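You operate a simulated robot arm through the tools that you are given. There is no shell and no other tool.

The job below is to be done with a simulated two-armed robot. You get a single attempt, and the scene is never put back.

Task
Fill the green pen from the ink bottle, blot its tip and stand it back in its holder.
Fine: hold the bottle steady to take its lid off and to screw it on again. Set down upright: what you pick out.

The check looks at the end state, three seconds after you hand in, the way a careful person would. Anything else that was tipped, shoved, dropped, spilled or broken makes it a failure. A push-on lid holds only when it is set on centred and level and pressed home; a screw cap is set on level and turned clockwise until tight.

Robot
Two 7-joint arms with two-finger parallel grippers on one trunk, on a base that drives. Base frame: it is fixed to the floor where the robot stands at the start and does not move with it; the origin is under the middle of the robot, x ahead of it, y to its left, z up. Readings come in m, rad, newtons and seconds.
The left shoulder is at the start at [0.08, 0.131, 0.947], the right one opposite. With the tool pointing down near the work surface each hand reaches from about 0.4 to 0.86 m from the robot's upright axis, wherever it stands, measured 20 degrees to its own side. Places, roughly: blotter (9x7x2 cm) [0.5, 0.3, 0.8]. Payload 1.57 kg a hand.
The tool frame of a hand sits at the grasp point between the pads (the TCP): z along the fingers, y along the line on which they close. The tips reach 0.03 m beyond it. The gripper opens to 0.11 m. The fingers are 0.024 m wide and 0.012 m thick; the gripper's body (0.048 by 0.112 m) begins 0.078 m behind the TCP.
Orientation is that of the tool frame in the base frame, as [roll, pitch, yaw] about the fixed x, y, z axes, in that order (R = Rz(yaw) Ry(pitch) Rx(roll)). With the fingers straight down and closing along the base's y, the tool's x points along the base's -x, its y along +y and its z along -z.

Tools
- The arms move only by the tool move_arm. It takes "left_commands", "right_commands" or both (then of equal length, played together; a hand with none holds still); each is a list of rows, each a list of 6 numbers: the shift along the base's x, y, z in m, then the turn, a rotation vector about the base's x, y, z in rad. In form: [[x, y, z, rx, ry, rz], ...]. A call has 1 to 20 rows; each row is the pose to reach, as a shift and turn from the pose commanded when the call began. "left_gripper" and "right_gripper" are, for a hand that has rows, the finger opening in m, from 0 to 0.11, set as the call begins (left out, the last holds). Rows are played at 5 a second. More than 0.05 m and 0.15 rad between two rows, or a gripper value outside its range, and nothing of the call is played. Where a pose cannot be reached the arm comes as near as it can. A force on the tool above 90 N (or 10 N above the force at the start of the call, whichever is more), or a blocked arm, ends the call early, and 0.2 s more pass. Each finger travels about 0.108 m/s and halts on what it meets, pressing with about 43 N; the grip force reading is that of the motor and also rises with nothing between the fingers. The clock runs only during rows and for 0.2 s after the last one: add rows that repeat a pose to give the fingers time. It gives the time, the measured TCP pose, the force on the tool (base axes), the opening and the grip force at its end, in the units of the frame above (readings bear some noise), with the torque about the TCP (base axes, N m) and any sound that the robot's microphone picked up.
- Cameras (640 x 400 px; columns grow to the right, rows downward): "scene" is now at [-0.051, 0.008, 1.4225]; the picture's right is [0.10, -1.00, 0.00], its down [-0.52, -0.05, -0.85] and it looks along [0.85, 0.08, -0.53] (base axes); focal length 251 px, centre (320, 200). "left" rides on the left gripper at [0.07, -0.016, -0.141] in its tool frame; the picture's right is [0.23, 0.97, 0.00], its down [-0.86, 0.20, -0.48] and it looks along [-0.47, 0.11, 0.88] (tool axes); focal length 222 px, centre (320, 200). "right" rides on the right gripper at [0.07, 0.016, -0.141] in its tool frame; the picture's right is [-0.23, 0.97, 0.00], its down [-0.86, -0.20, -0.48] and it looks along [-0.47, -0.11, 0.88] (tool axes); focal length 222 px, centre (320, 200).
- grab_frame(camera): a new picture of that camera. No time passes.
- base_move(legs): drives the robot by 1 to 6 legs, each [ahead, left, turn to the left] in m, m and rad, along the robot's own axes; the way and the turn of a leg run together, so that a leg with both is an arc; at most 1.5 m and 3.142 rad a leg. The arms and the cameras ride along, it lands a little off, and it stops where it bumps. It gives what a move gives.
- turn_head(pan, tilt): turns the head with the scene camera to pan (to the left, within 1.902 rad either way) and tilt (down, from -0.506 to 1.204), counted from straight ahead of the robot. It gives what a move gives.
- point_at(camera, pixels): for up to 12 pixels [column, row] of the newest picture of that camera ("zoom" is the newest enlarged one), the place [x, y, z] in the base frame of the surface seen there, good to about 0.002 m. No time passes.
- zoom(camera, box): a new picture of the part [left, top, right, bottom] of that camera's present view, enlarged. No time passes.
- finish_job(): hands the job in; it is judged then, once.

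Open the grippers and draw the arms clear of the work before you hand the job in, unless the task says otherwise.

The tools are called after ">>>" as name(argument=value, ...) on one line, values as JSON. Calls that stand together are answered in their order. move_arm: Moves the arms, as the interface text tells. Its arguments: {"type":"object","properties":{"left_commands":{"type":"array","items":{"type":"array","items":{"type":"number"}}},"left_gripper":{"type":"number"},"right_commands":{"type":"array","items":{"type":"array","items":{"type":"number"}}},"right_gripper":{"type":"number"}},"required":[]} The other tools are called the same way: base_move (legs) drives the base; turn_head (pan, tilt) turns the head that bears the scene camera; grab_frame (camera) takes a picture; point_at (camera, pixels) gives the place of the surface under pixels of a picture; zoom (camera, box) takes an enlarged picture of a part of a camera's view; finish_job () hands the job in.

At the start:

```text
clock: 0.0
left_eef_pos: [0.4589, 0.2258, 1.1605]
left_ee_rot: [-3.141, 0.001, -3.141]
left_force: [0.2, -0.3, -0.6]
left_torque: [-0.02, -0.01, -0.02]
left_width: 0.11
left_finger_force: 0.1
right_eef_pos: [0.6215, -0.25, 1.1797]
right_ee_rot: [3.141, -0.001, 3.141]
right_force: [0.4, 0.4, -0.8]
right_torque: [0.0, -0.02, -0.01]
right_width: 0.1099
right_finger_force: 0.1
robot x, y, heading: [0.0049, -0.0001, 0.004]
head pan, tilt: [0.098, 0.553]
```

scene: 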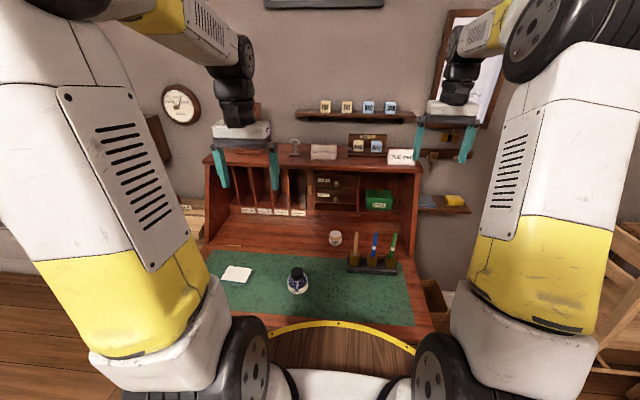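
right: 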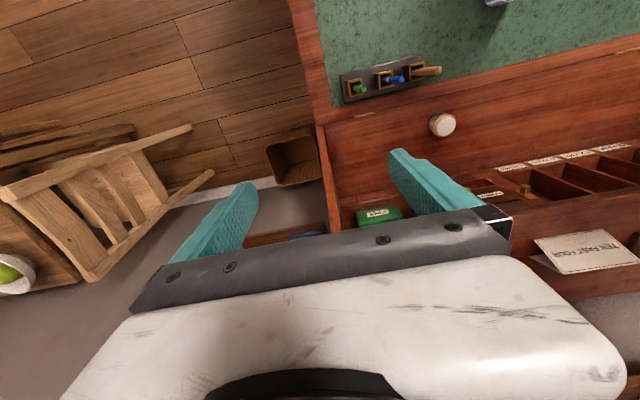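
left: 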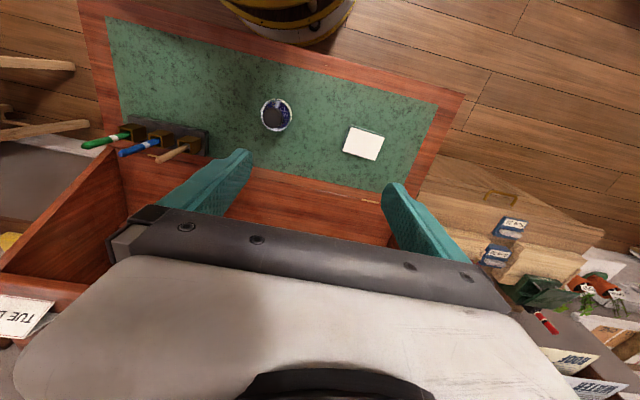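

I begin by looking closer: the bottle is near (298,282), the pen holder near (372,262), the blotter near (237,274) in the scene picture. I zoom on these.

>>> zoom(camera="scene", box=[260, 220, 420, 320])

>>> zoom(camera="scene", box=[200, 130, 430, 274])

>>> zoom(camera="left", box=[70, 60, 230, 160])

>>> zoom(camera="left", box=[230, 80, 400, 186])

```text
4.00 times, centred on (340, 270) of scene
```

zoom: 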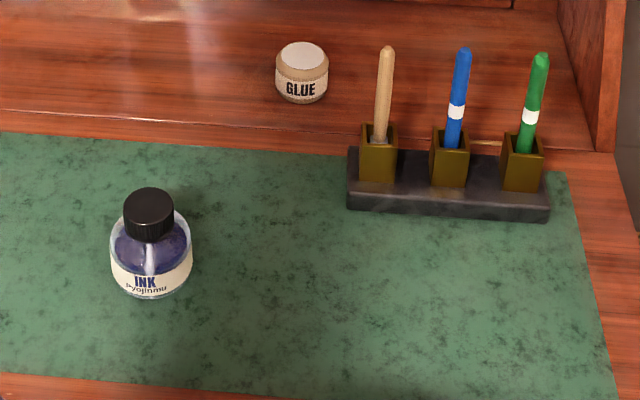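

```text
2.78 times, centred on (315, 202) of scene
```

zoom: 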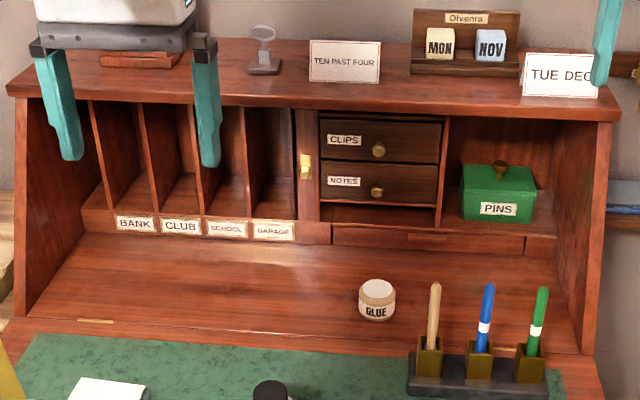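

```text
4.00 times, centred on (150, 110) of left
```

zoom: 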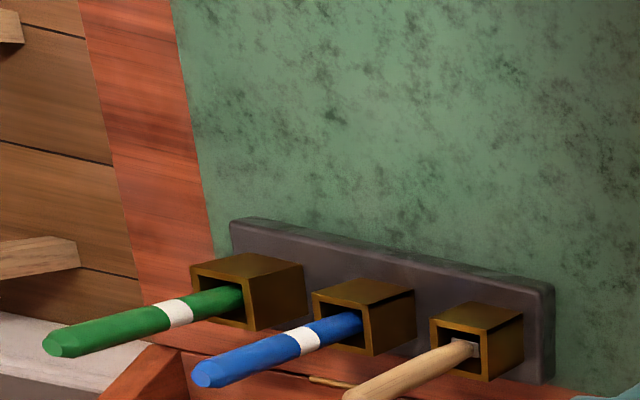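

```text
3.76 times, centred on (315, 133) of left
```

zoom: 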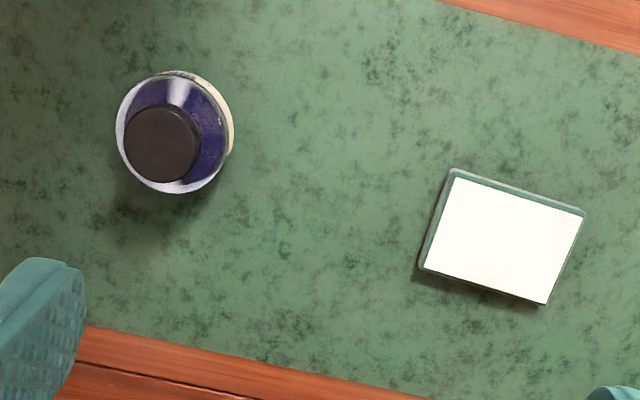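

The bottle with a knurled black cap, the three pens in sockets (wood, blue, green) and the blotter are clear. I take a tight zoom of the holder and then measure points.

>>> zoom(camera="scene", box=[340, 225, 404, 281])

```text
7.14 times, centred on (372, 253) of scene
```

zoom: 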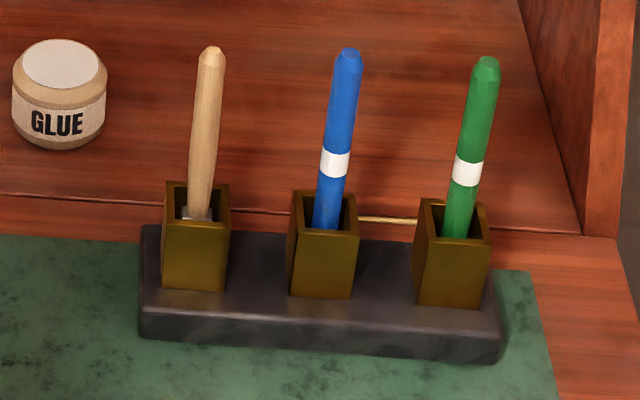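

In this zoom the green pen runs from (487,60) to (457,235); its socket rim corners are at about (422,200), (437,240), (490,243), (480,203). I measure these.

>>> point_at(camera="zoom", pixels=[[487, 61], [484, 90], [466, 172], [457, 232], [421, 201], [430, 240], [491, 242], [484, 207], [451, 304], [323, 232], [348, 55], [146, 338]])

>>> point_at(camera="scene", pixels=[[297, 271], [297, 278], [298, 292], [289, 284], [308, 284], [237, 274], [222, 279], [248, 282], [253, 268], [228, 266], [298, 310], [335, 234]])

```text
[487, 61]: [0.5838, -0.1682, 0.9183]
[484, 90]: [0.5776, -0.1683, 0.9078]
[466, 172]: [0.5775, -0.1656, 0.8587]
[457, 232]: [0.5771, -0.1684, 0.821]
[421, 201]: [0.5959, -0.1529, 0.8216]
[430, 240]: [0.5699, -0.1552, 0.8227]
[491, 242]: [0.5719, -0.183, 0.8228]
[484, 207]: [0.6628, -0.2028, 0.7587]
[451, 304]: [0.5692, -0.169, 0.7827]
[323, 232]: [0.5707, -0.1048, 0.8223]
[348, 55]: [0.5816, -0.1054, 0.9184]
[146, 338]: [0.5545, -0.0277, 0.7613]
```

```text
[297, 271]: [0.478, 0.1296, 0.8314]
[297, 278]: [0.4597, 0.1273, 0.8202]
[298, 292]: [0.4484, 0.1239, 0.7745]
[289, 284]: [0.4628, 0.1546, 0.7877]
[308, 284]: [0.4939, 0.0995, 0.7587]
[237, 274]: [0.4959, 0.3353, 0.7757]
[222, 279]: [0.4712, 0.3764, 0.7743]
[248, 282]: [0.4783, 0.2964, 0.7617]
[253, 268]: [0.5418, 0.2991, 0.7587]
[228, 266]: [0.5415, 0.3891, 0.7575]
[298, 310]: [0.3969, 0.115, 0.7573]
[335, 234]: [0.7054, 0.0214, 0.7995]
```

Desk top is at z≈0.758, cap top ≈0.831. I measure the cap, bottle and blotter from the left wrist picture as well (cap centre near (273,118), blotter corners near (350,126), (384,136), (375,160), (342,152)).

>>> zoom(camera="left", box=[250, 90, 306, 140])

>>> point_at(camera="left", pixels=[[273, 118], [264, 118], [282, 119], [273, 109], [272, 127], [352, 127], [383, 137], [374, 158], [344, 151], [364, 143], [125, 134], [112, 140]])

```text
8.00 times, centred on (278, 115) of left
```

zoom: 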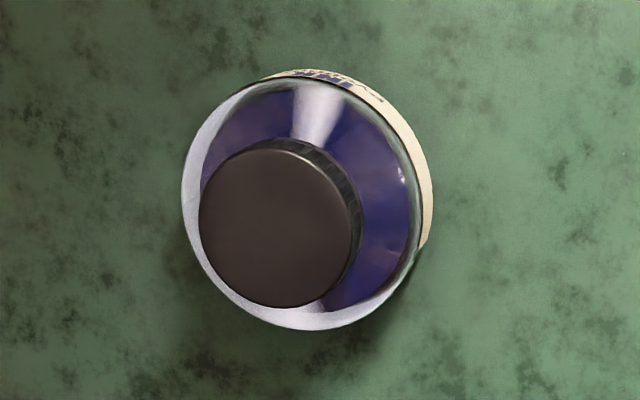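

```text
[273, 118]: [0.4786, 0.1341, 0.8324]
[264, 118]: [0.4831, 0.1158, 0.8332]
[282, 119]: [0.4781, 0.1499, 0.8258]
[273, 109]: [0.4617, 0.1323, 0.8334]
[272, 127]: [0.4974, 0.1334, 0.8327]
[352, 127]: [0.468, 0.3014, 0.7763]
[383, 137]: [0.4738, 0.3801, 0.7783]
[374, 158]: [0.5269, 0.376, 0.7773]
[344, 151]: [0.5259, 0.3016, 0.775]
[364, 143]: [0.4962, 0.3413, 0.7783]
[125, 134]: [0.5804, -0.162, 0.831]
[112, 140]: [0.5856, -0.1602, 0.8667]
```

The cap top ellipse in this zoom spans columns 199–352 and rows 150–307. I measure its edges and the bottle's widest outline for centres and diameters.

>>> point_at(camera="zoom", pixels=[[276, 229], [203, 229], [346, 229], [276, 153], [276, 303], [330, 290], [355, 250], [400, 240], [426, 190], [190, 190], [290, 325], [300, 84]])

>>> zoom(camera="scene", box=[282, 260, 314, 300])

```text
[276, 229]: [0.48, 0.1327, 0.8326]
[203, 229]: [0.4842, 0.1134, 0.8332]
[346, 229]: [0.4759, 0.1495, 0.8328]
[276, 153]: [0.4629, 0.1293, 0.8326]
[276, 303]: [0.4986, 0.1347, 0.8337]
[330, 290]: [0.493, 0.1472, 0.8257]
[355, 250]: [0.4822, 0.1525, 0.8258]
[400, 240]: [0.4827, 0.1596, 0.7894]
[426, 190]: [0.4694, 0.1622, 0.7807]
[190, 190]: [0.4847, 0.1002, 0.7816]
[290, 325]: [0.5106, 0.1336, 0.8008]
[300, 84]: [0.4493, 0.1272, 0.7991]
```

```text
10.00 times, centred on (298, 280) of scene
```

zoom: 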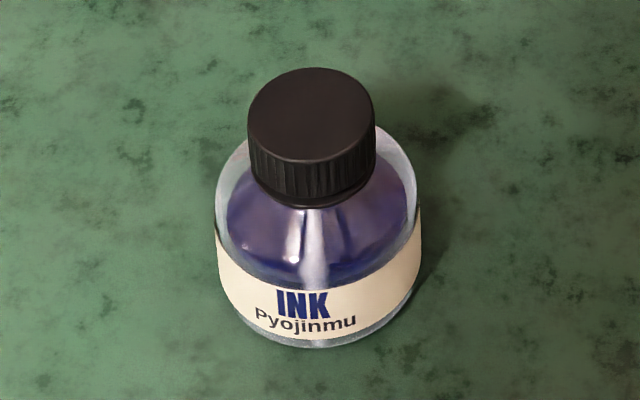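

The cap is centred at about (0.480, 0.131), 37 mm wide, the bottle about 62 mm wide. I measure the profile along the bottle's front: cap bottom (305,195), neck, label top (318,285), foot (315,345).

>>> point_at(camera="zoom", pixels=[[312, 160], [312, 180], [312, 190], [308, 200], [308, 207], [310, 220], [312, 240], [315, 270], [318, 290], [318, 330], [318, 345], [312, 110]])

>>> grab_frame(camera="right")

```text
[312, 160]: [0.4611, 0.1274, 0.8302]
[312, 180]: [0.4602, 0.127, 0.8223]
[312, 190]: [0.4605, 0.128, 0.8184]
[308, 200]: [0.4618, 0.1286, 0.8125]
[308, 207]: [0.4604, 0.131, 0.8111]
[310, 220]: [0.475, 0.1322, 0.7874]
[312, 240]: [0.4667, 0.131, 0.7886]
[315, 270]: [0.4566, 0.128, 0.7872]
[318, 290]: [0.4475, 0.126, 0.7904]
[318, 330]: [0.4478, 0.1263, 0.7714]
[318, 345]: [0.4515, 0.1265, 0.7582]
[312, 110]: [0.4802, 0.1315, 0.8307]
```

```text
taken
```

right: 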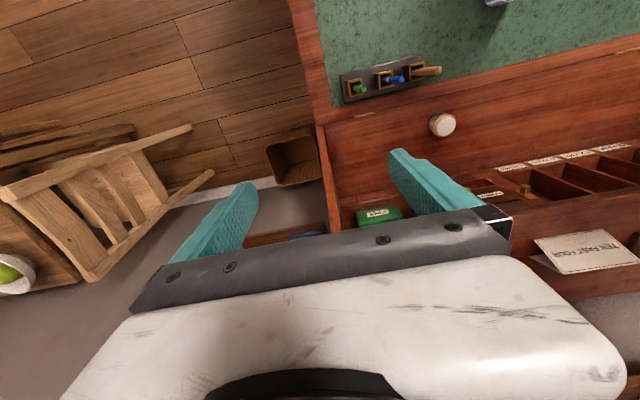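

The bottle wall is vertical up to z≈0.80, cap spans 0.811–0.833, ink surface shows at ≈0.788. I turn the left hand to point to the right and down (65° from vertical, closing along x) at a stand-off left of the bottle, well above the desk.

>>> move_arm(left_commands=[[0.002, 0.008, -0.012, -0.0678, 0.0678, 0.1065], [0.003, 0.015, -0.025, -0.1357, 0.1357, 0.2131], [0.005, 0.022, -0.037, -0.2035, 0.2035, 0.3196], [0.006, 0.03, -0.049, -0.2714, 0.2714, 0.4262], [0.008, 0.037, -0.062, -0.3392, 0.3392, 0.5327], [0.01, 0.044, -0.074, -0.4071, 0.4071, 0.6392], [0.011, 0.052, -0.086, -0.4749, 0.4749, 0.7458], [0.013, 0.059, -0.098, -0.5428, 0.5428, 0.8523], [0.015, 0.067, -0.111, -0.6106, 0.6106, 0.9588], [0.016, 0.074, -0.123, -0.6785, 0.6785, 1.0654], [0.018, 0.081, -0.135, -0.7463, 0.7463, 1.1719], [0.019, 0.089, -0.148, -0.8142, 0.8142, 1.2785], [0.021, 0.096, -0.16, -0.882, 0.882, 1.385], [0.021, 0.096, -0.16, -0.882, 0.882, 1.385]], left_gripper=0.11)

```text
clock: 3.0
left_eef_pos: [0.4807, 0.3205, 0.9988]
left_ee_rot: [3.137, -1.134, -1.567]
left_force: [-0.2, -0.1, 0.5]
left_torque: [0.01, 0.02, 0.0]
left_width: 0.1103
left_finger_force: 0.1
right_eef_pos: [0.6216, -0.2501, 1.179]
right_ee_rot: [-3.141, 0.0, -3.141]
right_force: [0.2, -0.6, 0.3]
right_torque: [0.0, -0.01, 0.02]
right_width: 0.1099
right_finger_force: 0.1
robot x, y, heading: [-0.0007, 0.0001, 0.004]
head pan, tilt: [0.098, 0.553]
```

The left hand reached (0.481, 0.3205, 0.999) with the wanted orientation. I look at both views.

>>> grab_frame(camera="left")

>>> grab_frame(camera="scene")

```text
taken
```

left: 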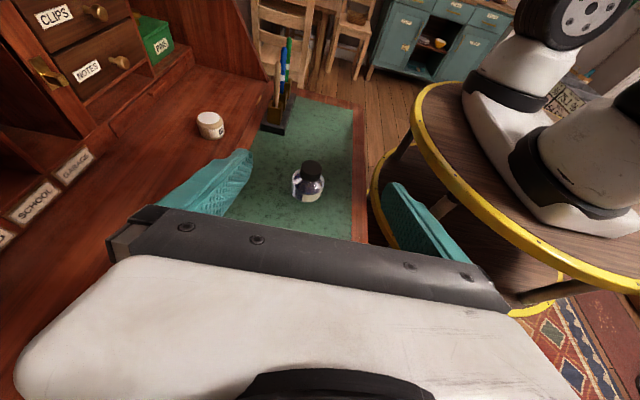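

```text
taken
```

scene: 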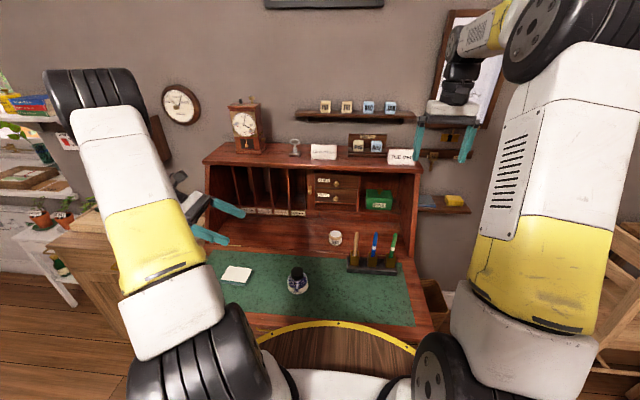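

The left camera shows the bottle at (309,182) between the open fingers. I lower along the approach line to a pre-grasp about 0.1 m short of the bottle.

>>> move_arm(left_commands=[[0.0, -0.02, -0.04, 0, 0, 0], [0.0, -0.04, -0.08, 0, 0, 0], [0.0, -0.06, -0.12, 0, 0, 0], [0.0, -0.075, -0.155, 0, 0, 0], [0.0, -0.08, -0.167, 0, 0, 0], [0.0, -0.08, -0.167, 0, 0, 0]], left_gripper=0.11)

>>> grab_frame(camera="left")

>>> grab_frame(camera="scene")

```text
clock: 4.4
left_eef_pos: [0.4802, 0.2383, 0.8317]
left_ee_rot: [3.141, -1.135, -1.57]
left_force: [0.0, 0.3, 0.4]
left_torque: [0.01, 0.02, -0.02]
left_width: 0.11
left_finger_force: 0.0
right_eef_pos: [0.6227, -0.249, 1.1797]
right_ee_rot: [3.141, 0.001, -3.142]
right_force: [-0.2, -0.1, 0.5]
right_torque: [-0.04, 0.0, 0.01]
right_width: 0.11
right_finger_force: 0.0
robot x, y, heading: [-0.0003, 0.0038, -0.002]
head pan, tilt: [0.098, 0.553]
```

```text
taken
```

left: 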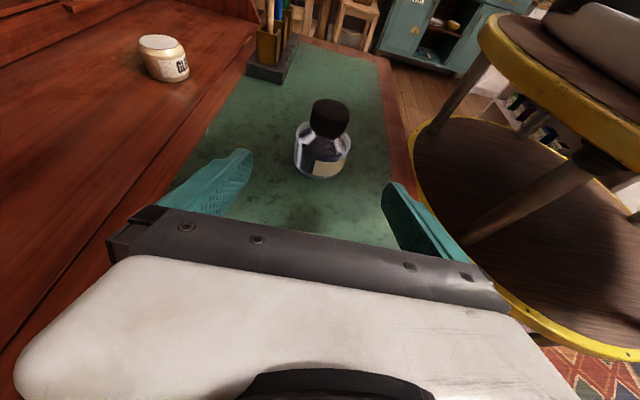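

```text
taken
```

scene: 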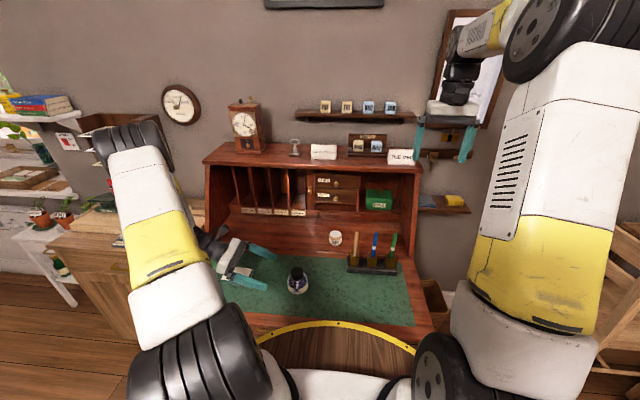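

The hand is 0.1 m short of the bottle, centred on it. I check wrist clearance above the desk with a zoom before going in.

>>> zoom(camera="scene", box=[150, 200, 330, 312])

>>> point_at(camera="left", pixels=[[321, 160], [300, 152], [345, 160], [332, 105], [323, 122], [230, 175], [400, 205]])

```text
3.56 times, centred on (240, 256) of scene
```

zoom: 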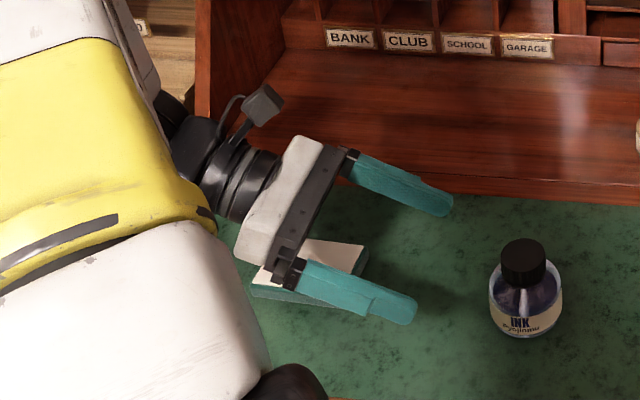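

```text
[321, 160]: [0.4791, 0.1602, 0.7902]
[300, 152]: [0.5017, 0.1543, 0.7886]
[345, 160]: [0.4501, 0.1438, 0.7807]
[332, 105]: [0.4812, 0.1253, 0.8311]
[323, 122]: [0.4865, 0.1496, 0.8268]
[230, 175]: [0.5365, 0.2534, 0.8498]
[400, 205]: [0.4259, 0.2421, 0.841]
```

Clearance is fine. I advance along the approach line until the bottle is between the pads, still open.

>>> move_arm(left_commands=[[0.0, -0.02, -0.009, 0, 0, 0], [0.0, -0.04, -0.018, 0, 0, 0], [0.0, -0.06, -0.027, 0, 0, 0], [0.0, -0.08, -0.036, 0, 0, 0], [0.0, -0.09, -0.041, 0, 0, 0], [0.0, -0.098, -0.0445, 0, 0, 0], [0.0, -0.098, -0.0445, 0, 0, 0]], left_gripper=0.11)

>>> grab_frame(camera="left")

>>> zoom(camera="scene", box=[200, 230, 330, 312])

```text
clock: 6.0
left_eef_pos: [0.4814, 0.142, 0.7859]
left_ee_rot: [3.141, -1.134, -1.571]
left_force: [-1.2, 0.6, 0.1]
left_torque: [0.02, -0.04, 0.0]
left_width: 0.1102
left_finger_force: 0.1
right_eef_pos: [0.6227, -0.2501, 1.1798]
right_ee_rot: [-3.141, 0.0, -3.141]
right_force: [0.3, -0.4, 1.0]
right_torque: [0.01, 0.02, 0.0]
right_width: 0.1099
right_finger_force: 0.1
robot x, y, heading: [0.0008, 0.0023, -0.002]
head pan, tilt: [0.098, 0.553]
```

```text
taken
```

left: 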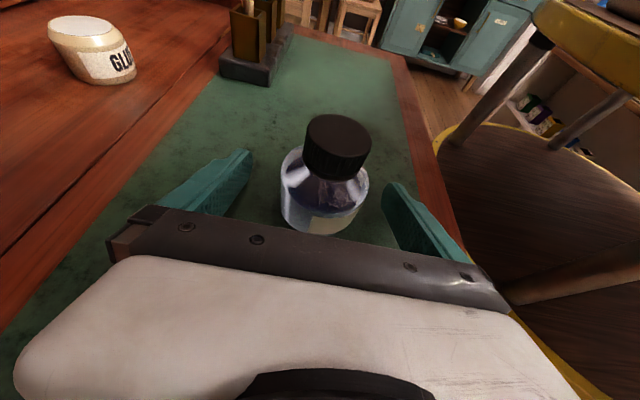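

```text
4.88 times, centred on (265, 271) of scene
```

zoom: 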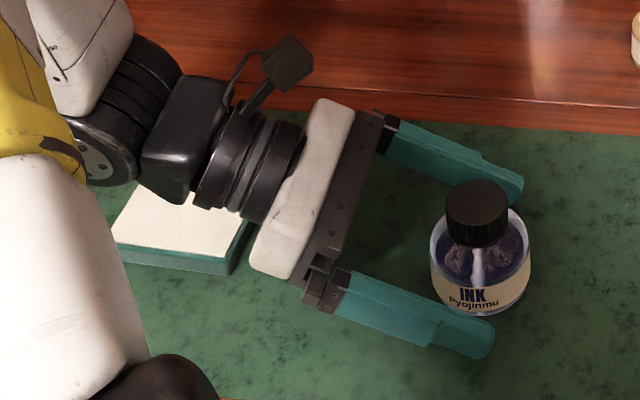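

The bottle stands centred between the pads (x 0.4814 against 0.480). I close the left gripper on it.

>>> move_arm(left_commands=[[0.0, 0.0, 0.0, 0, 0, 0], [0.0, 0.0, 0.0, 0, 0, 0], [0.0, 0.0, 0.0, 0, 0, 0], [0.0, 0.0, 0.0, 0, 0, 0]], left_gripper=0.055)

>>> grab_frame(camera="left")

>>> zoom(camera="scene", box=[250, 240, 346, 300])

```text
clock: 7.0
left_eef_pos: [0.4813, 0.1416, 0.7867]
left_ee_rot: [-3.141, -1.134, -1.57]
left_force: [1.8, -0.8, 1.6]
left_torque: [-0.03, -0.18, 0.04]
left_width: 0.0598
left_finger_force: 43.0
right_eef_pos: [0.6223, -0.2501, 1.179]
right_ee_rot: [3.141, 0.0, 3.141]
right_force: [-0.1, 0.7, -0.3]
right_torque: [0.01, -0.05, 0.0]
right_width: 0.11
right_finger_force: 0.0
robot x, y, heading: [0.0004, -0.0013, -0.001]
head pan, tilt: [0.098, 0.553]
```

```text
taken
```

left: 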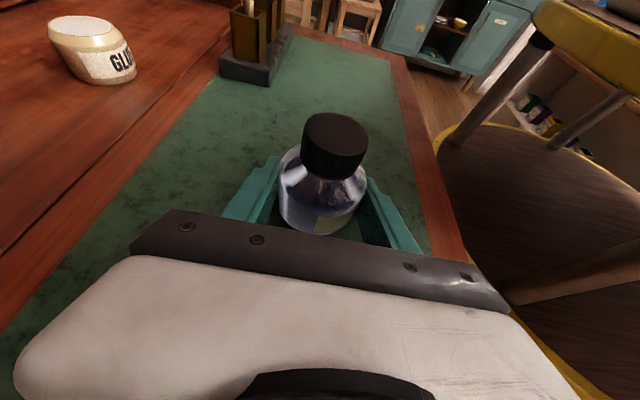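

```text
6.67 times, centred on (298, 270) of scene
```

zoom: 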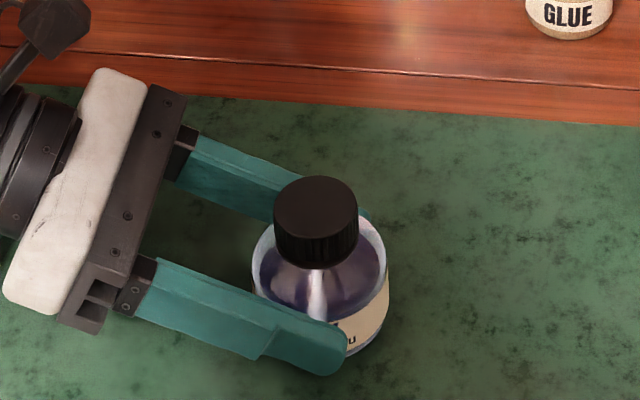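

The bottle is gripped (0.0598 m, 43 N) and stands upright. I measure the cap's present place before bringing the right hand over it.

>>> point_at(camera="zoom", pixels=[[316, 208], [279, 208], [353, 208], [316, 181], [316, 238], [316, 262], [280, 240], [350, 250]])

>>> point_at(camera="left", pixels=[[335, 132], [306, 127], [365, 135], [337, 115], [334, 152], [333, 176]])

```text
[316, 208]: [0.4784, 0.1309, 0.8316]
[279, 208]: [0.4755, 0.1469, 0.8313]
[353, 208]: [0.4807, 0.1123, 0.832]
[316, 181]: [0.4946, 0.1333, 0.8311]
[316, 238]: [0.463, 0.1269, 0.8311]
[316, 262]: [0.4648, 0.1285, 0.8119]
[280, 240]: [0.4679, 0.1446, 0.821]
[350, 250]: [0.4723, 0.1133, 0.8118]
```

```text
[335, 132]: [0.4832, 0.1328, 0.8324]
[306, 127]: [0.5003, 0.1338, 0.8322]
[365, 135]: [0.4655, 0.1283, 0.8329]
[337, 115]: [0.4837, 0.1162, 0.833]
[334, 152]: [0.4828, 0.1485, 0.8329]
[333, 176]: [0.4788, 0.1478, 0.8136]
```

Cap centre is about (0.481, 0.131), top 0.832. I bring the right hand over high above everything, turning it −1.2 rad about z so that I have room to turn counter-clockwise, opening 0.06.

>>> move_arm(right_commands=[[-0.0141, 0.038, -0.006, 0, 0, -0.12], [-0.0282, 0.076, -0.012, 0, 0, -0.24], [-0.0423, 0.114, -0.018, 0, 0, -0.36], [-0.0564, 0.152, -0.03, 0, 0, -0.48], [-0.0705, 0.19, -0.045, 0, 0, -0.6], [-0.0846, 0.228, -0.065, 0, 0, -0.72], [-0.0987, 0.266, -0.09, 0, 0, -0.84], [-0.1128, 0.304, -0.115, 0, 0, -0.96], [-0.1269, 0.342, -0.14, 0, 0, -1.08], [-0.141, 0.381, -0.165, 0, 0, -1.2], [-0.141, 0.381, -0.18, 0, 0, -1.2], [-0.141, 0.381, -0.18, 0, 0, -1.2]], right_gripper=0.06)

>>> grab_frame(camera="right")

>>> grab_frame(camera="scene")

```text
clock: 9.6
left_eef_pos: [0.4811, 0.1414, 0.7883]
left_ee_rot: [-3.141, -1.134, -1.569]
left_force: [1.5, -0.4, 2.9]
left_torque: [-0.2, -0.03, 0.06]
left_width: 0.0592
left_finger_force: 43.0
right_eef_pos: [0.4837, 0.1327, 0.9998]
right_ee_rot: [3.141, 0.0, 1.942]
right_force: [0.1, 0.4, -0.6]
right_torque: [-0.03, 0.0, -0.01]
right_width: 0.0598
right_finger_force: 0.0
robot x, y, heading: [0.0023, 0.0007, -0.0]
head pan, tilt: [0.098, 0.553]
```

```text
taken
```

right: 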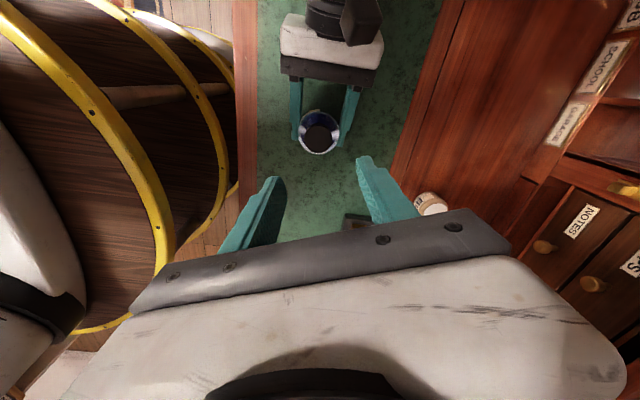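

```text
taken
```

scene: 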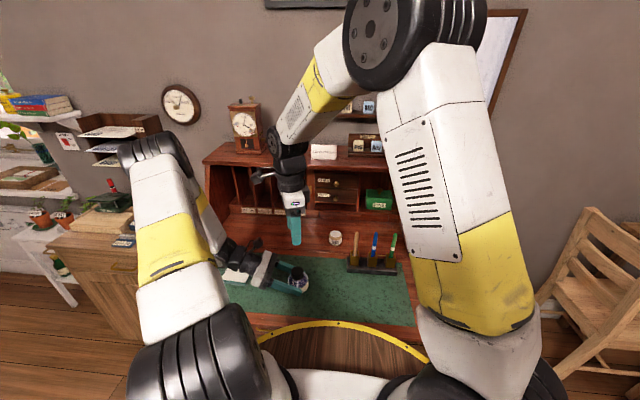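

The right hand is over the bottle at z=1.0. I check the cap centre from the right camera (cap near (321,136)).

>>> zoom(camera="right", box=[280, 100, 360, 160])

```text
6.67 times, centred on (320, 130) of right
```

zoom: 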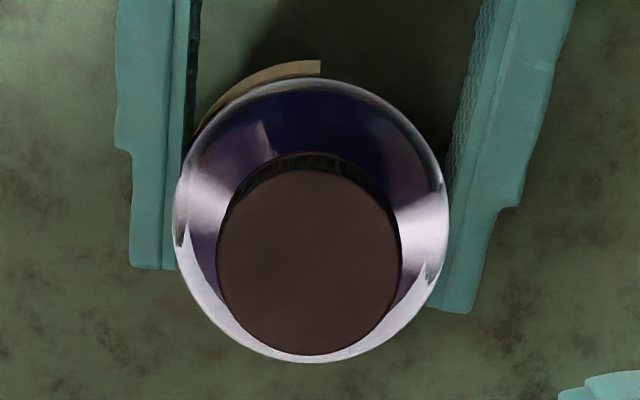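

Cap outline here: columns 217–400, rows 168–355. I measure its edges.

>>> point_at(camera="zoom", pixels=[[309, 262], [222, 262], [396, 262], [309, 172], [309, 350], [312, 158]])

```text
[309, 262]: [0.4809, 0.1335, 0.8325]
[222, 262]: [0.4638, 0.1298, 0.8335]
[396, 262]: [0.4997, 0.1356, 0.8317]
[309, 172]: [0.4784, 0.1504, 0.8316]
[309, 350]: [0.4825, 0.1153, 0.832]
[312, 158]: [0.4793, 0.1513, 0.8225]
```

Cap centre from three views is (0.4815, 0.1325). I lower the right hand straight to TCP z≈0.849, so the tips come about 13 mm below the cap's top, clear of the left fingers.

>>> move_arm(right_commands=[[-0.0005, 0.0005, -0.04, 0, 0, 0], [-0.0005, 0.0005, -0.08, 0, 0, 0], [-0.0005, 0.0005, -0.11, 0, 0, 0], [-0.0005, 0.0005, -0.13, 0, 0, 0], [-0.0005, 0.0005, -0.151, 0, 0, 0], [-0.0005, 0.0005, -0.151, 0, 0, 0]], right_gripper=0.06)

>>> grab_frame(camera="right")

>>> grab_frame(camera="left")

>>> zoom(camera="scene", box=[234, 210, 346, 300])

```text
clock: 11.0
left_eef_pos: [0.4801, 0.1416, 0.7868]
left_ee_rot: [3.141, -1.134, -1.571]
left_force: [-0.6, -0.1, 4.6]
left_torque: [-0.13, -0.15, -0.05]
left_width: 0.0588
left_finger_force: 42.8
right_eef_pos: [0.4813, 0.1331, 0.8484]
right_ee_rot: [-3.142, 0.001, 1.942]
right_force: [0.0, 0.0, -1.5]
right_torque: [-0.01, -0.03, 0.02]
right_width: 0.0599
right_finger_force: 0.0
robot x, y, heading: [-0.0009, 0.0018, -0.0]
head pan, tilt: [0.098, 0.553]
```

```text
taken
```

right: 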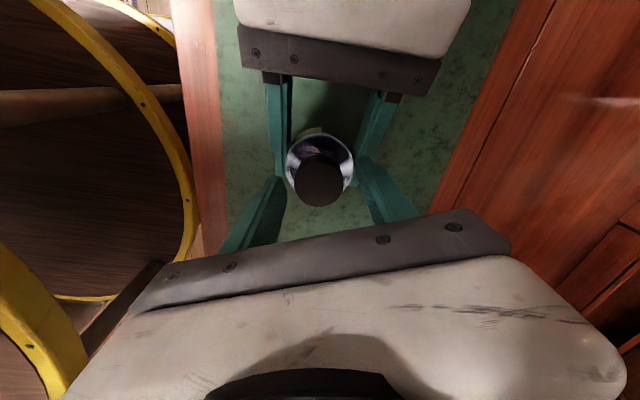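

```text
taken
```

left: 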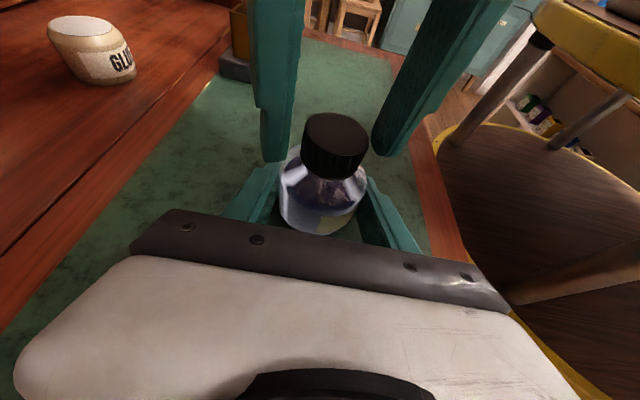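

```text
4.44 times, centred on (290, 255) of scene
```

zoom: 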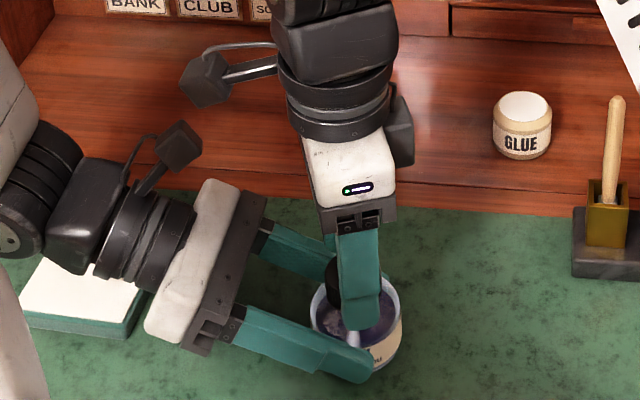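

The right fingers straddle the cap evenly. The left width creeps slightly (0.0598→0.0588), so I look closely at the bottle contact before closing on the cap.

>>> zoom(camera="left", box=[240, 100, 420, 250])

>>> zoom(camera="right", box=[250, 90, 400, 220])

>>> zoom(camera="scene", box=[278, 250, 322, 300])

```text
2.67 times, centred on (330, 175) of left
```

zoom: 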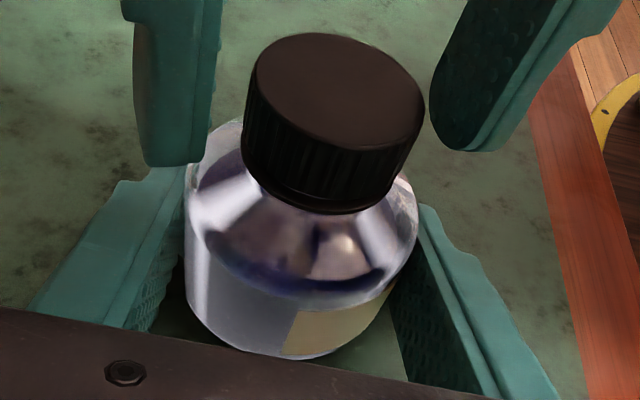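

```text
3.08 times, centred on (325, 155) of right
```

zoom: 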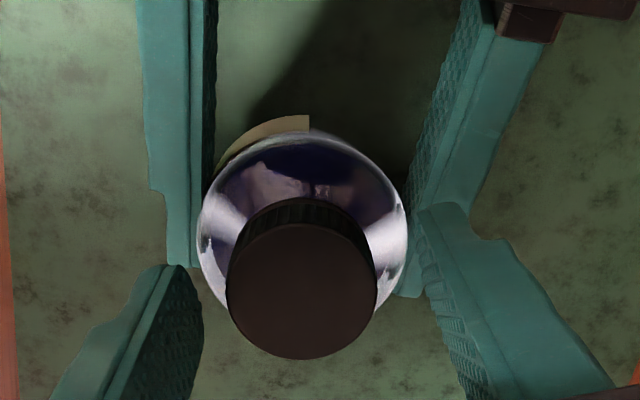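

```text
8.00 times, centred on (300, 275) of scene
```

zoom: 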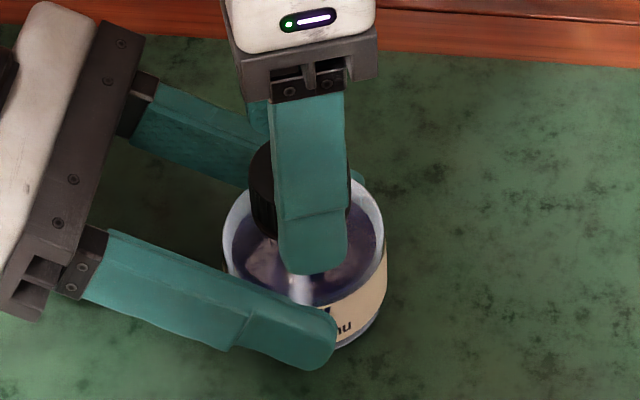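

Both left fingers bear on the bottle's widest part and the bottle is upright and unmoved. I close the right gripper on the cap.

>>> move_arm(right_commands=[[0, 0, 0, 0, 0, 0], [0, 0, 0, 0, 0, 0], [0, 0, 0, 0, 0, 0]], right_gripper=0.03)

```text
clock: 11.8
left_eef_pos: [0.4817, 0.1427, 0.7864]
left_ee_rot: [3.141, -1.136, -1.57]
left_force: [7.1, 1.3, 4.1]
left_torque: [-0.37, 0.26, -0.13]
left_width: 0.0592
left_finger_force: 43.1
right_eef_pos: [0.4808, 0.1327, 0.8476]
right_ee_rot: [-3.14, -0.001, 1.942]
right_force: [-8.5, -3.7, 0.3]
right_torque: [-0.03, 0.15, 0.12]
right_width: 0.0374
right_finger_force: 43.1
robot x, y, heading: [0.0004, -0.0004, 0.0]
head pan, tilt: [0.098, 0.553]
```

The cap is held (0.0374 m, 43 N). I turn it counter-clockwise by 0.6 rad first, watching force and torque, with a small centring shift.

>>> move_arm(right_commands=[[-0.0005, 0, 0, 0, 0, 0.1], [-0.001, 0, 0, 0, 0, 0.2], [-0.001, 0, 0, 0, 0, 0.3], [-0.001, 0, 0, 0, 0, 0.4], [-0.001, 0, 0, 0, 0, 0.5], [-0.001, 0, 0, 0, 0, 0.6]], right_gripper=0.03)

>>> grab_frame(camera="left")

```text
clock: 13.2
left_eef_pos: [0.4812, 0.1411, 0.7858]
left_ee_rot: [-3.14, -1.135, -1.572]
left_force: [3.8, 1.1, 7.8]
left_torque: [-0.06, -0.32, 0.11]
left_width: 0.0594
left_finger_force: 43.4
right_eef_pos: [0.4802, 0.1323, 0.8489]
right_ee_rot: [-3.141, 0.0, 2.546]
right_force: [-1.1, 0.7, -0.4]
right_torque: [0.01, 0.02, 0.0]
right_width: 0.0374
right_finger_force: 43.2
robot x, y, heading: [-0.0003, -0.003, 0.003]
head pan, tilt: [0.098, 0.553]
```

```text
taken
```

left: 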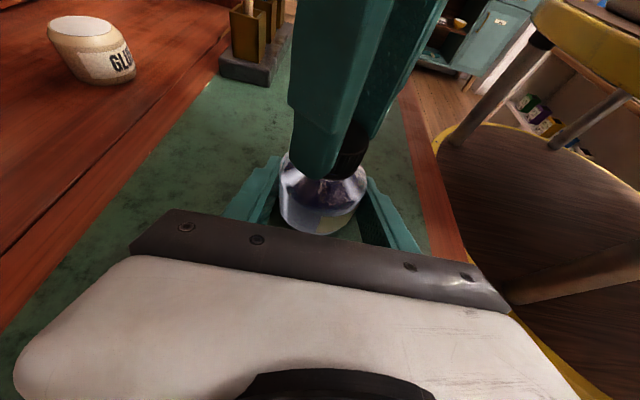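

The cap turned with little resistance (torque ≈0). I turn on by another 1.5 rad.

>>> move_arm(right_commands=[[0, 0, 0, 0, 0, 0.125], [0, 0, 0, 0, 0, 0.25], [0, 0, 0, 0, 0, 0.375], [0, 0, 0, 0, 0, 0.5], [0, 0, 0, 0, 0, 0.625], [0, 0, 0, 0, 0, 0.75], [0, 0, 0, 0, 0, 0.875], [0, 0, 0, 0, 0, 1.0], [0, 0, 0, 0, 0, 1.125], [0, 0, 0, 0, 0, 1.25], [0, 0, 0, 0, 0, 1.375], [0, 0, 0, 0, 0, 1.5]], right_gripper=0.03)

>>> grab_frame(camera="left")

>>> zoom(camera="scene", box=[250, 240, 346, 300])

```text
clock: 15.8
left_eef_pos: [0.4812, 0.142, 0.7865]
left_ee_rot: [3.141, -1.133, -1.57]
left_force: [-2.6, 12.0, 7.3]
left_torque: [-0.99, -0.47, -0.14]
left_width: 0.0592
left_finger_force: 43.2
right_eef_pos: [0.479, 0.1299, 0.8485]
right_ee_rot: [3.141, -0.001, -2.239]
right_force: [2.0, -19.8, 14.4]
right_torque: [-0.53, -0.17, -0.03]
right_width: 0.0377
right_finger_force: 43.0
robot x, y, heading: [0.0009, -0.001, 0.001]
head pan, tilt: [0.098, 0.553]
```

```text
taken
```

left: 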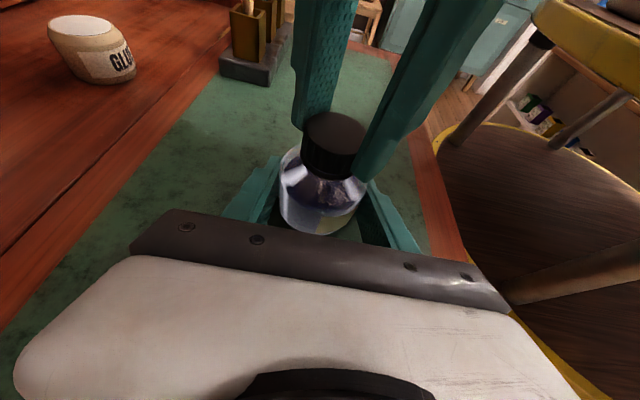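

```text
6.67 times, centred on (298, 270) of scene
```

zoom: 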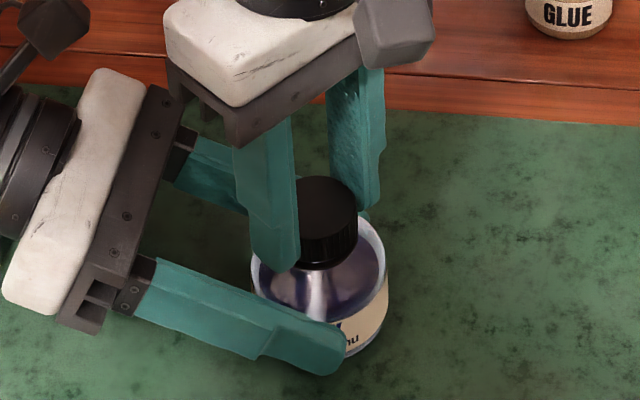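

The cap now pushes up 14 N (it rises on its thread) and a side force of −20 N in y shows the hand is about 2–3 mm off the cap's axis. I relax the hand to the cap (shift −1, −3, +1 mm), then will open and re-grip.

>>> move_arm(right_commands=[[-0.0005, -0.0015, 0.0007, 0, 0, 0], [-0.0008, -0.0028, 0.0012, 0, 0, 0], [-0.0008, -0.0028, 0.0012, 0, 0, 0]], right_gripper=0.03)

```text
clock: 16.6
left_eef_pos: [0.4809, 0.1411, 0.7877]
left_ee_rot: [3.14, -1.135, -1.568]
left_force: [-8.7, 5.3, 9.3]
left_torque: [0.17, -0.61, -0.04]
left_width: 0.0591
left_finger_force: 43.2
right_eef_pos: [0.4794, 0.1299, 0.8506]
right_ee_rot: [3.141, 0.004, -2.24]
right_force: [10.3, -2.7, -0.7]
right_torque: [-0.1, -0.31, -0.03]
right_width: 0.0375
right_finger_force: 43.2
robot x, y, heading: [-0.0009, 0.0022, -0.004]
head pan, tilt: [0.098, 0.553]
```

The thread has raised the cap about 1 mm. I open the fingers, rise 3 cm, and turn back by −2.03 rad for another grip, re-centring on the cap's axis at commanded (0.480, 0.1296).

>>> move_arm(right_commands=[[0, 0, 0, 0, 0, 0], [0, 0, 0, 0, 0, 0], [0.0005, 0.0005, 0.012, 0, 0, 0], [0.0013, 0.0009, 0.03, 0, 0, 0], [0.0013, 0.0009, 0.03, 0, 0, -0.145], [0.0013, 0.0009, 0.03, 0, 0, -0.29], [0.0013, 0.0009, 0.03, 0, 0, -0.435], [0.0013, 0.0009, 0.03, 0, 0, -0.58], [0.0013, 0.0009, 0.03, 0, 0, -0.725], [0.0013, 0.0009, 0.03, 0, 0, -0.87], [0.0013, 0.0009, 0.03, 0, 0, -1.015], [0.0013, 0.0009, 0.03, 0, 0, -1.16], [0.0013, 0.0009, 0.03, 0, 0, -1.305], [0.0013, 0.0009, 0.03, 0, 0, -1.45], [0.0013, 0.0009, 0.03, 0, 0, -1.595], [0.0013, 0.0009, 0.03, 0, 0, -1.74], [0.0013, 0.0009, 0.03, 0, 0, -1.885], [0.0013, 0.0009, 0.03, 0, 0, -2.03], [0.0013, 0.0009, 0.03, 0, 0, -2.03]], right_gripper=0.06)

>>> grab_frame(camera="left")

>>> zoom(camera="right", box=[240, 80, 400, 220])

```text
clock: 20.6
left_eef_pos: [0.4816, 0.1426, 0.7867]
left_ee_rot: [-3.14, -1.134, -1.571]
left_force: [0.9, -1.1, 6.3]
left_torque: [-0.15, -0.23, 0.02]
left_width: 0.0588
left_finger_force: 42.7
right_eef_pos: [0.4802, 0.128, 0.8795]
right_ee_rot: [3.142, 0.0, 2.012]
right_force: [0.0, 0.4, 0.4]
right_torque: [0.0, -0.02, 0.04]
right_width: 0.0599
right_finger_force: 0.1
robot x, y, heading: [0.0013, 0.0026, -0.003]
head pan, tilt: [0.098, 0.553]
```

```text
taken
```

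left: 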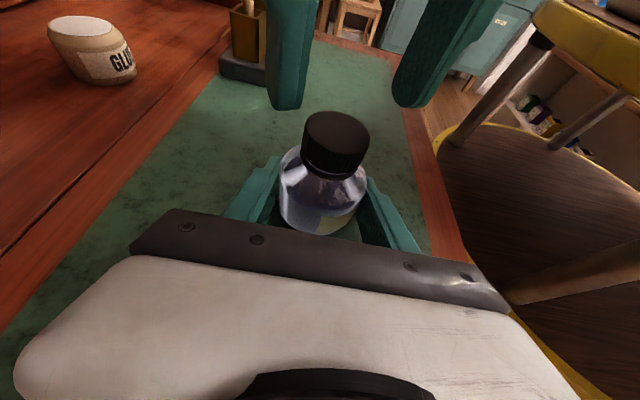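

```text
2.86 times, centred on (320, 150) of right
```

zoom: 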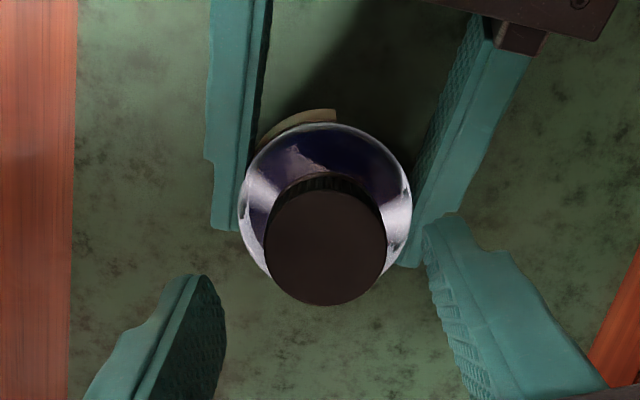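

The cap is at (326,247) in the right zoom and slightly higher than before. I measure its present edges and height.

>>> point_at(camera="zoom", pixels=[[326, 247], [268, 247], [384, 247], [326, 194], [326, 302]])

>>> zoom(camera="left", box=[270, 95, 390, 245])

```text
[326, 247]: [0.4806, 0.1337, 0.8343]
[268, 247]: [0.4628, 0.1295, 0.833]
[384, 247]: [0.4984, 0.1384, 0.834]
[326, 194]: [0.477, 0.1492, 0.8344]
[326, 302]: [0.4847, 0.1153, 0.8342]
```

```text
2.67 times, centred on (330, 170) of left
```

zoom: 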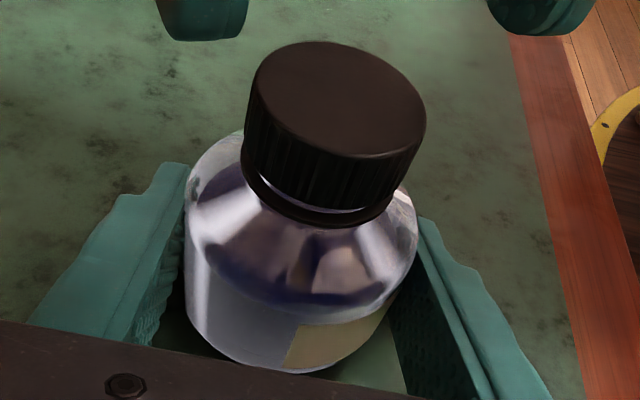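

The cap has risen ~1.5 mm with a visible gap above the neck ring: it is unscrewing. I lower again over it.

>>> move_arm(right_commands=[[0, 0.001, -0.015, 0, 0, 0], [0, 0.001, -0.03, 0, 0, 0], [0, 0.001, -0.03, 0, 0, 0]], right_gripper=0.06)

>>> move_arm(right_commands=[[0, 0, 0, 0, 0, 0], [0, 0, 0, 0, 0, 0], [0, 0, 0, 0, 0, 0]], right_gripper=0.03)

```text
clock: 21.4
left_eef_pos: [0.4815, 0.1415, 0.7875]
left_ee_rot: [3.14, -1.135, -1.571]
left_force: [1.0, -0.3, 7.9]
left_torque: [-0.19, -0.26, -0.03]
left_width: 0.0589
left_finger_force: 43.0
right_eef_pos: [0.4806, 0.1312, 0.8472]
right_ee_rot: [3.141, 0.0, 2.009]
right_force: [0.3, -0.5, -0.5]
right_torque: [0.01, -0.01, 0.02]
right_width: 0.0598
right_finger_force: 0.3
robot x, y, heading: [0.0014, 0.0018, 0.003]
head pan, tilt: [0.098, 0.553]
```

```text
clock: 22.2
left_eef_pos: [0.4813, 0.1418, 0.7871]
left_ee_rot: [3.141, -1.135, -1.57]
left_force: [0.4, 0.2, 7.9]
left_torque: [-0.28, -0.17, -0.03]
left_width: 0.0589
left_finger_force: 43.0
right_eef_pos: [0.481, 0.1306, 0.8486]
right_ee_rot: [-3.142, 0.001, 2.013]
right_force: [-0.9, -0.5, -0.2]
right_torque: [0.05, -0.1, 0.0]
right_width: 0.0369
right_finger_force: 42.8
robot x, y, heading: [-0.0008, 0.0023, 0.006]
head pan, tilt: [0.098, 0.553]
```

Gripped well centred (side force <1 N). I turn +2.1 rad counter-clockwise with a slight rise of 1.4 mm to follow the thread.

>>> move_arm(right_commands=[[0, 0, 0.0001, 0, 0, 0.14], [0, 0, 0.0002, 0, 0, 0.28], [0, 0, 0.0003, 0, 0, 0.42], [0, 0, 0.0004, 0, 0, 0.56], [0, 0, 0.0005, 0, 0, 0.7], [0, 0, 0.0006, 0, 0, 0.84], [0, 0, 0.0007, 0, 0, 0.98], [0, 0, 0.0008, 0, 0, 1.12], [0, 0, 0.0009, 0, 0, 1.26], [0, 0, 0.001, 0, 0, 1.4], [0, 0, 0.0011, 0, 0, 1.54], [0, 0, 0.0012, 0, 0, 1.68], [0, 0, 0.0013, 0, 0, 1.82], [0, 0, 0.0014, 0, 0, 1.96], [0, 0, 0.0014, 0, 0, 2.1]], right_gripper=0.03)

>>> zoom(camera="left", box=[250, 85, 400, 245])

```text
clock: 25.4
left_eef_pos: [0.4807, 0.1416, 0.7871]
left_ee_rot: [-3.139, -1.135, -1.57]
left_force: [-3.6, 1.3, 14.6]
left_torque: [-0.58, -0.49, -0.05]
left_width: 0.0589
left_finger_force: 43.4
right_eef_pos: [0.4808, 0.1305, 0.8501]
right_ee_rot: [-3.139, 0.002, -2.169]
right_force: [5.0, -2.6, -3.9]
right_torque: [-0.08, -0.15, 0.0]
right_width: 0.0371
right_finger_force: 42.8
robot x, y, heading: [0.0021, 0.0017, -0.0]
head pan, tilt: [0.098, 0.553]
```

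```text
2.50 times, centred on (325, 165) of left
```

zoom: 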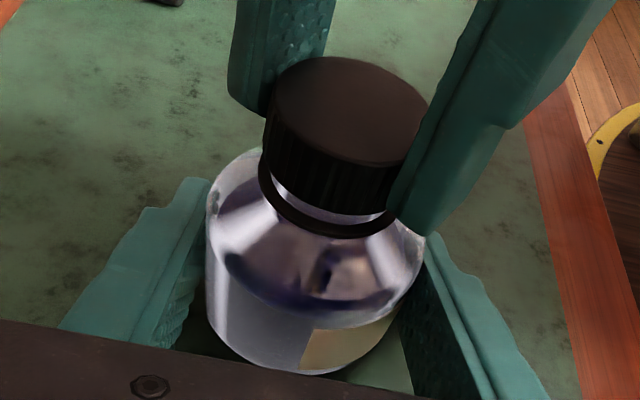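

The gap under the cap has grown to about 2.5 mm. The wrist seems to have more range, so I continue another +0.98 rad with a slight rise.

>>> move_arm(right_commands=[[0, 0, -0.0001, 0, 0, 0.14], [0, 0, 0.0, 0, 0, 0.28], [0, 0, 0.0001, 0, 0, 0.42], [0, 0, 0.0002, 0, 0, 0.56], [0, 0, 0.0003, 0, 0, 0.7], [0, 0, 0.0004, 0, 0, 0.84], [0, 0, 0.0005, 0, 0, 0.98]], right_gripper=0.03)

>>> zoom(camera="left", box=[250, 85, 400, 245])

```text
clock: 27.0
left_eef_pos: [0.4811, 0.142, 0.7863]
left_ee_rot: [-3.141, -1.134, -1.572]
left_force: [-5.6, 4.8, 12.8]
left_torque: [-0.67, -0.74, 0.08]
left_width: 0.0589
left_finger_force: 42.9
right_eef_pos: [0.48, 0.1306, 0.8509]
right_ee_rot: [-3.14, 0.0, -1.191]
right_force: [9.6, -6.0, 0.0]
right_torque: [-0.07, -0.3, -0.09]
right_width: 0.0372
right_finger_force: 42.7
robot x, y, heading: [-0.0013, 0.0008, -0.003]
head pan, tilt: [0.098, 0.553]
```

```text
2.50 times, centred on (325, 165) of left
```

zoom: 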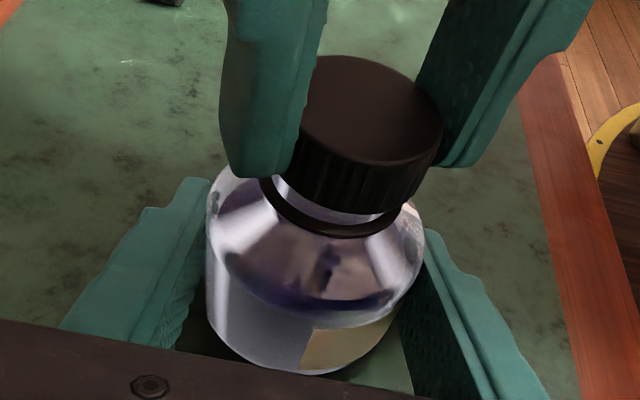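

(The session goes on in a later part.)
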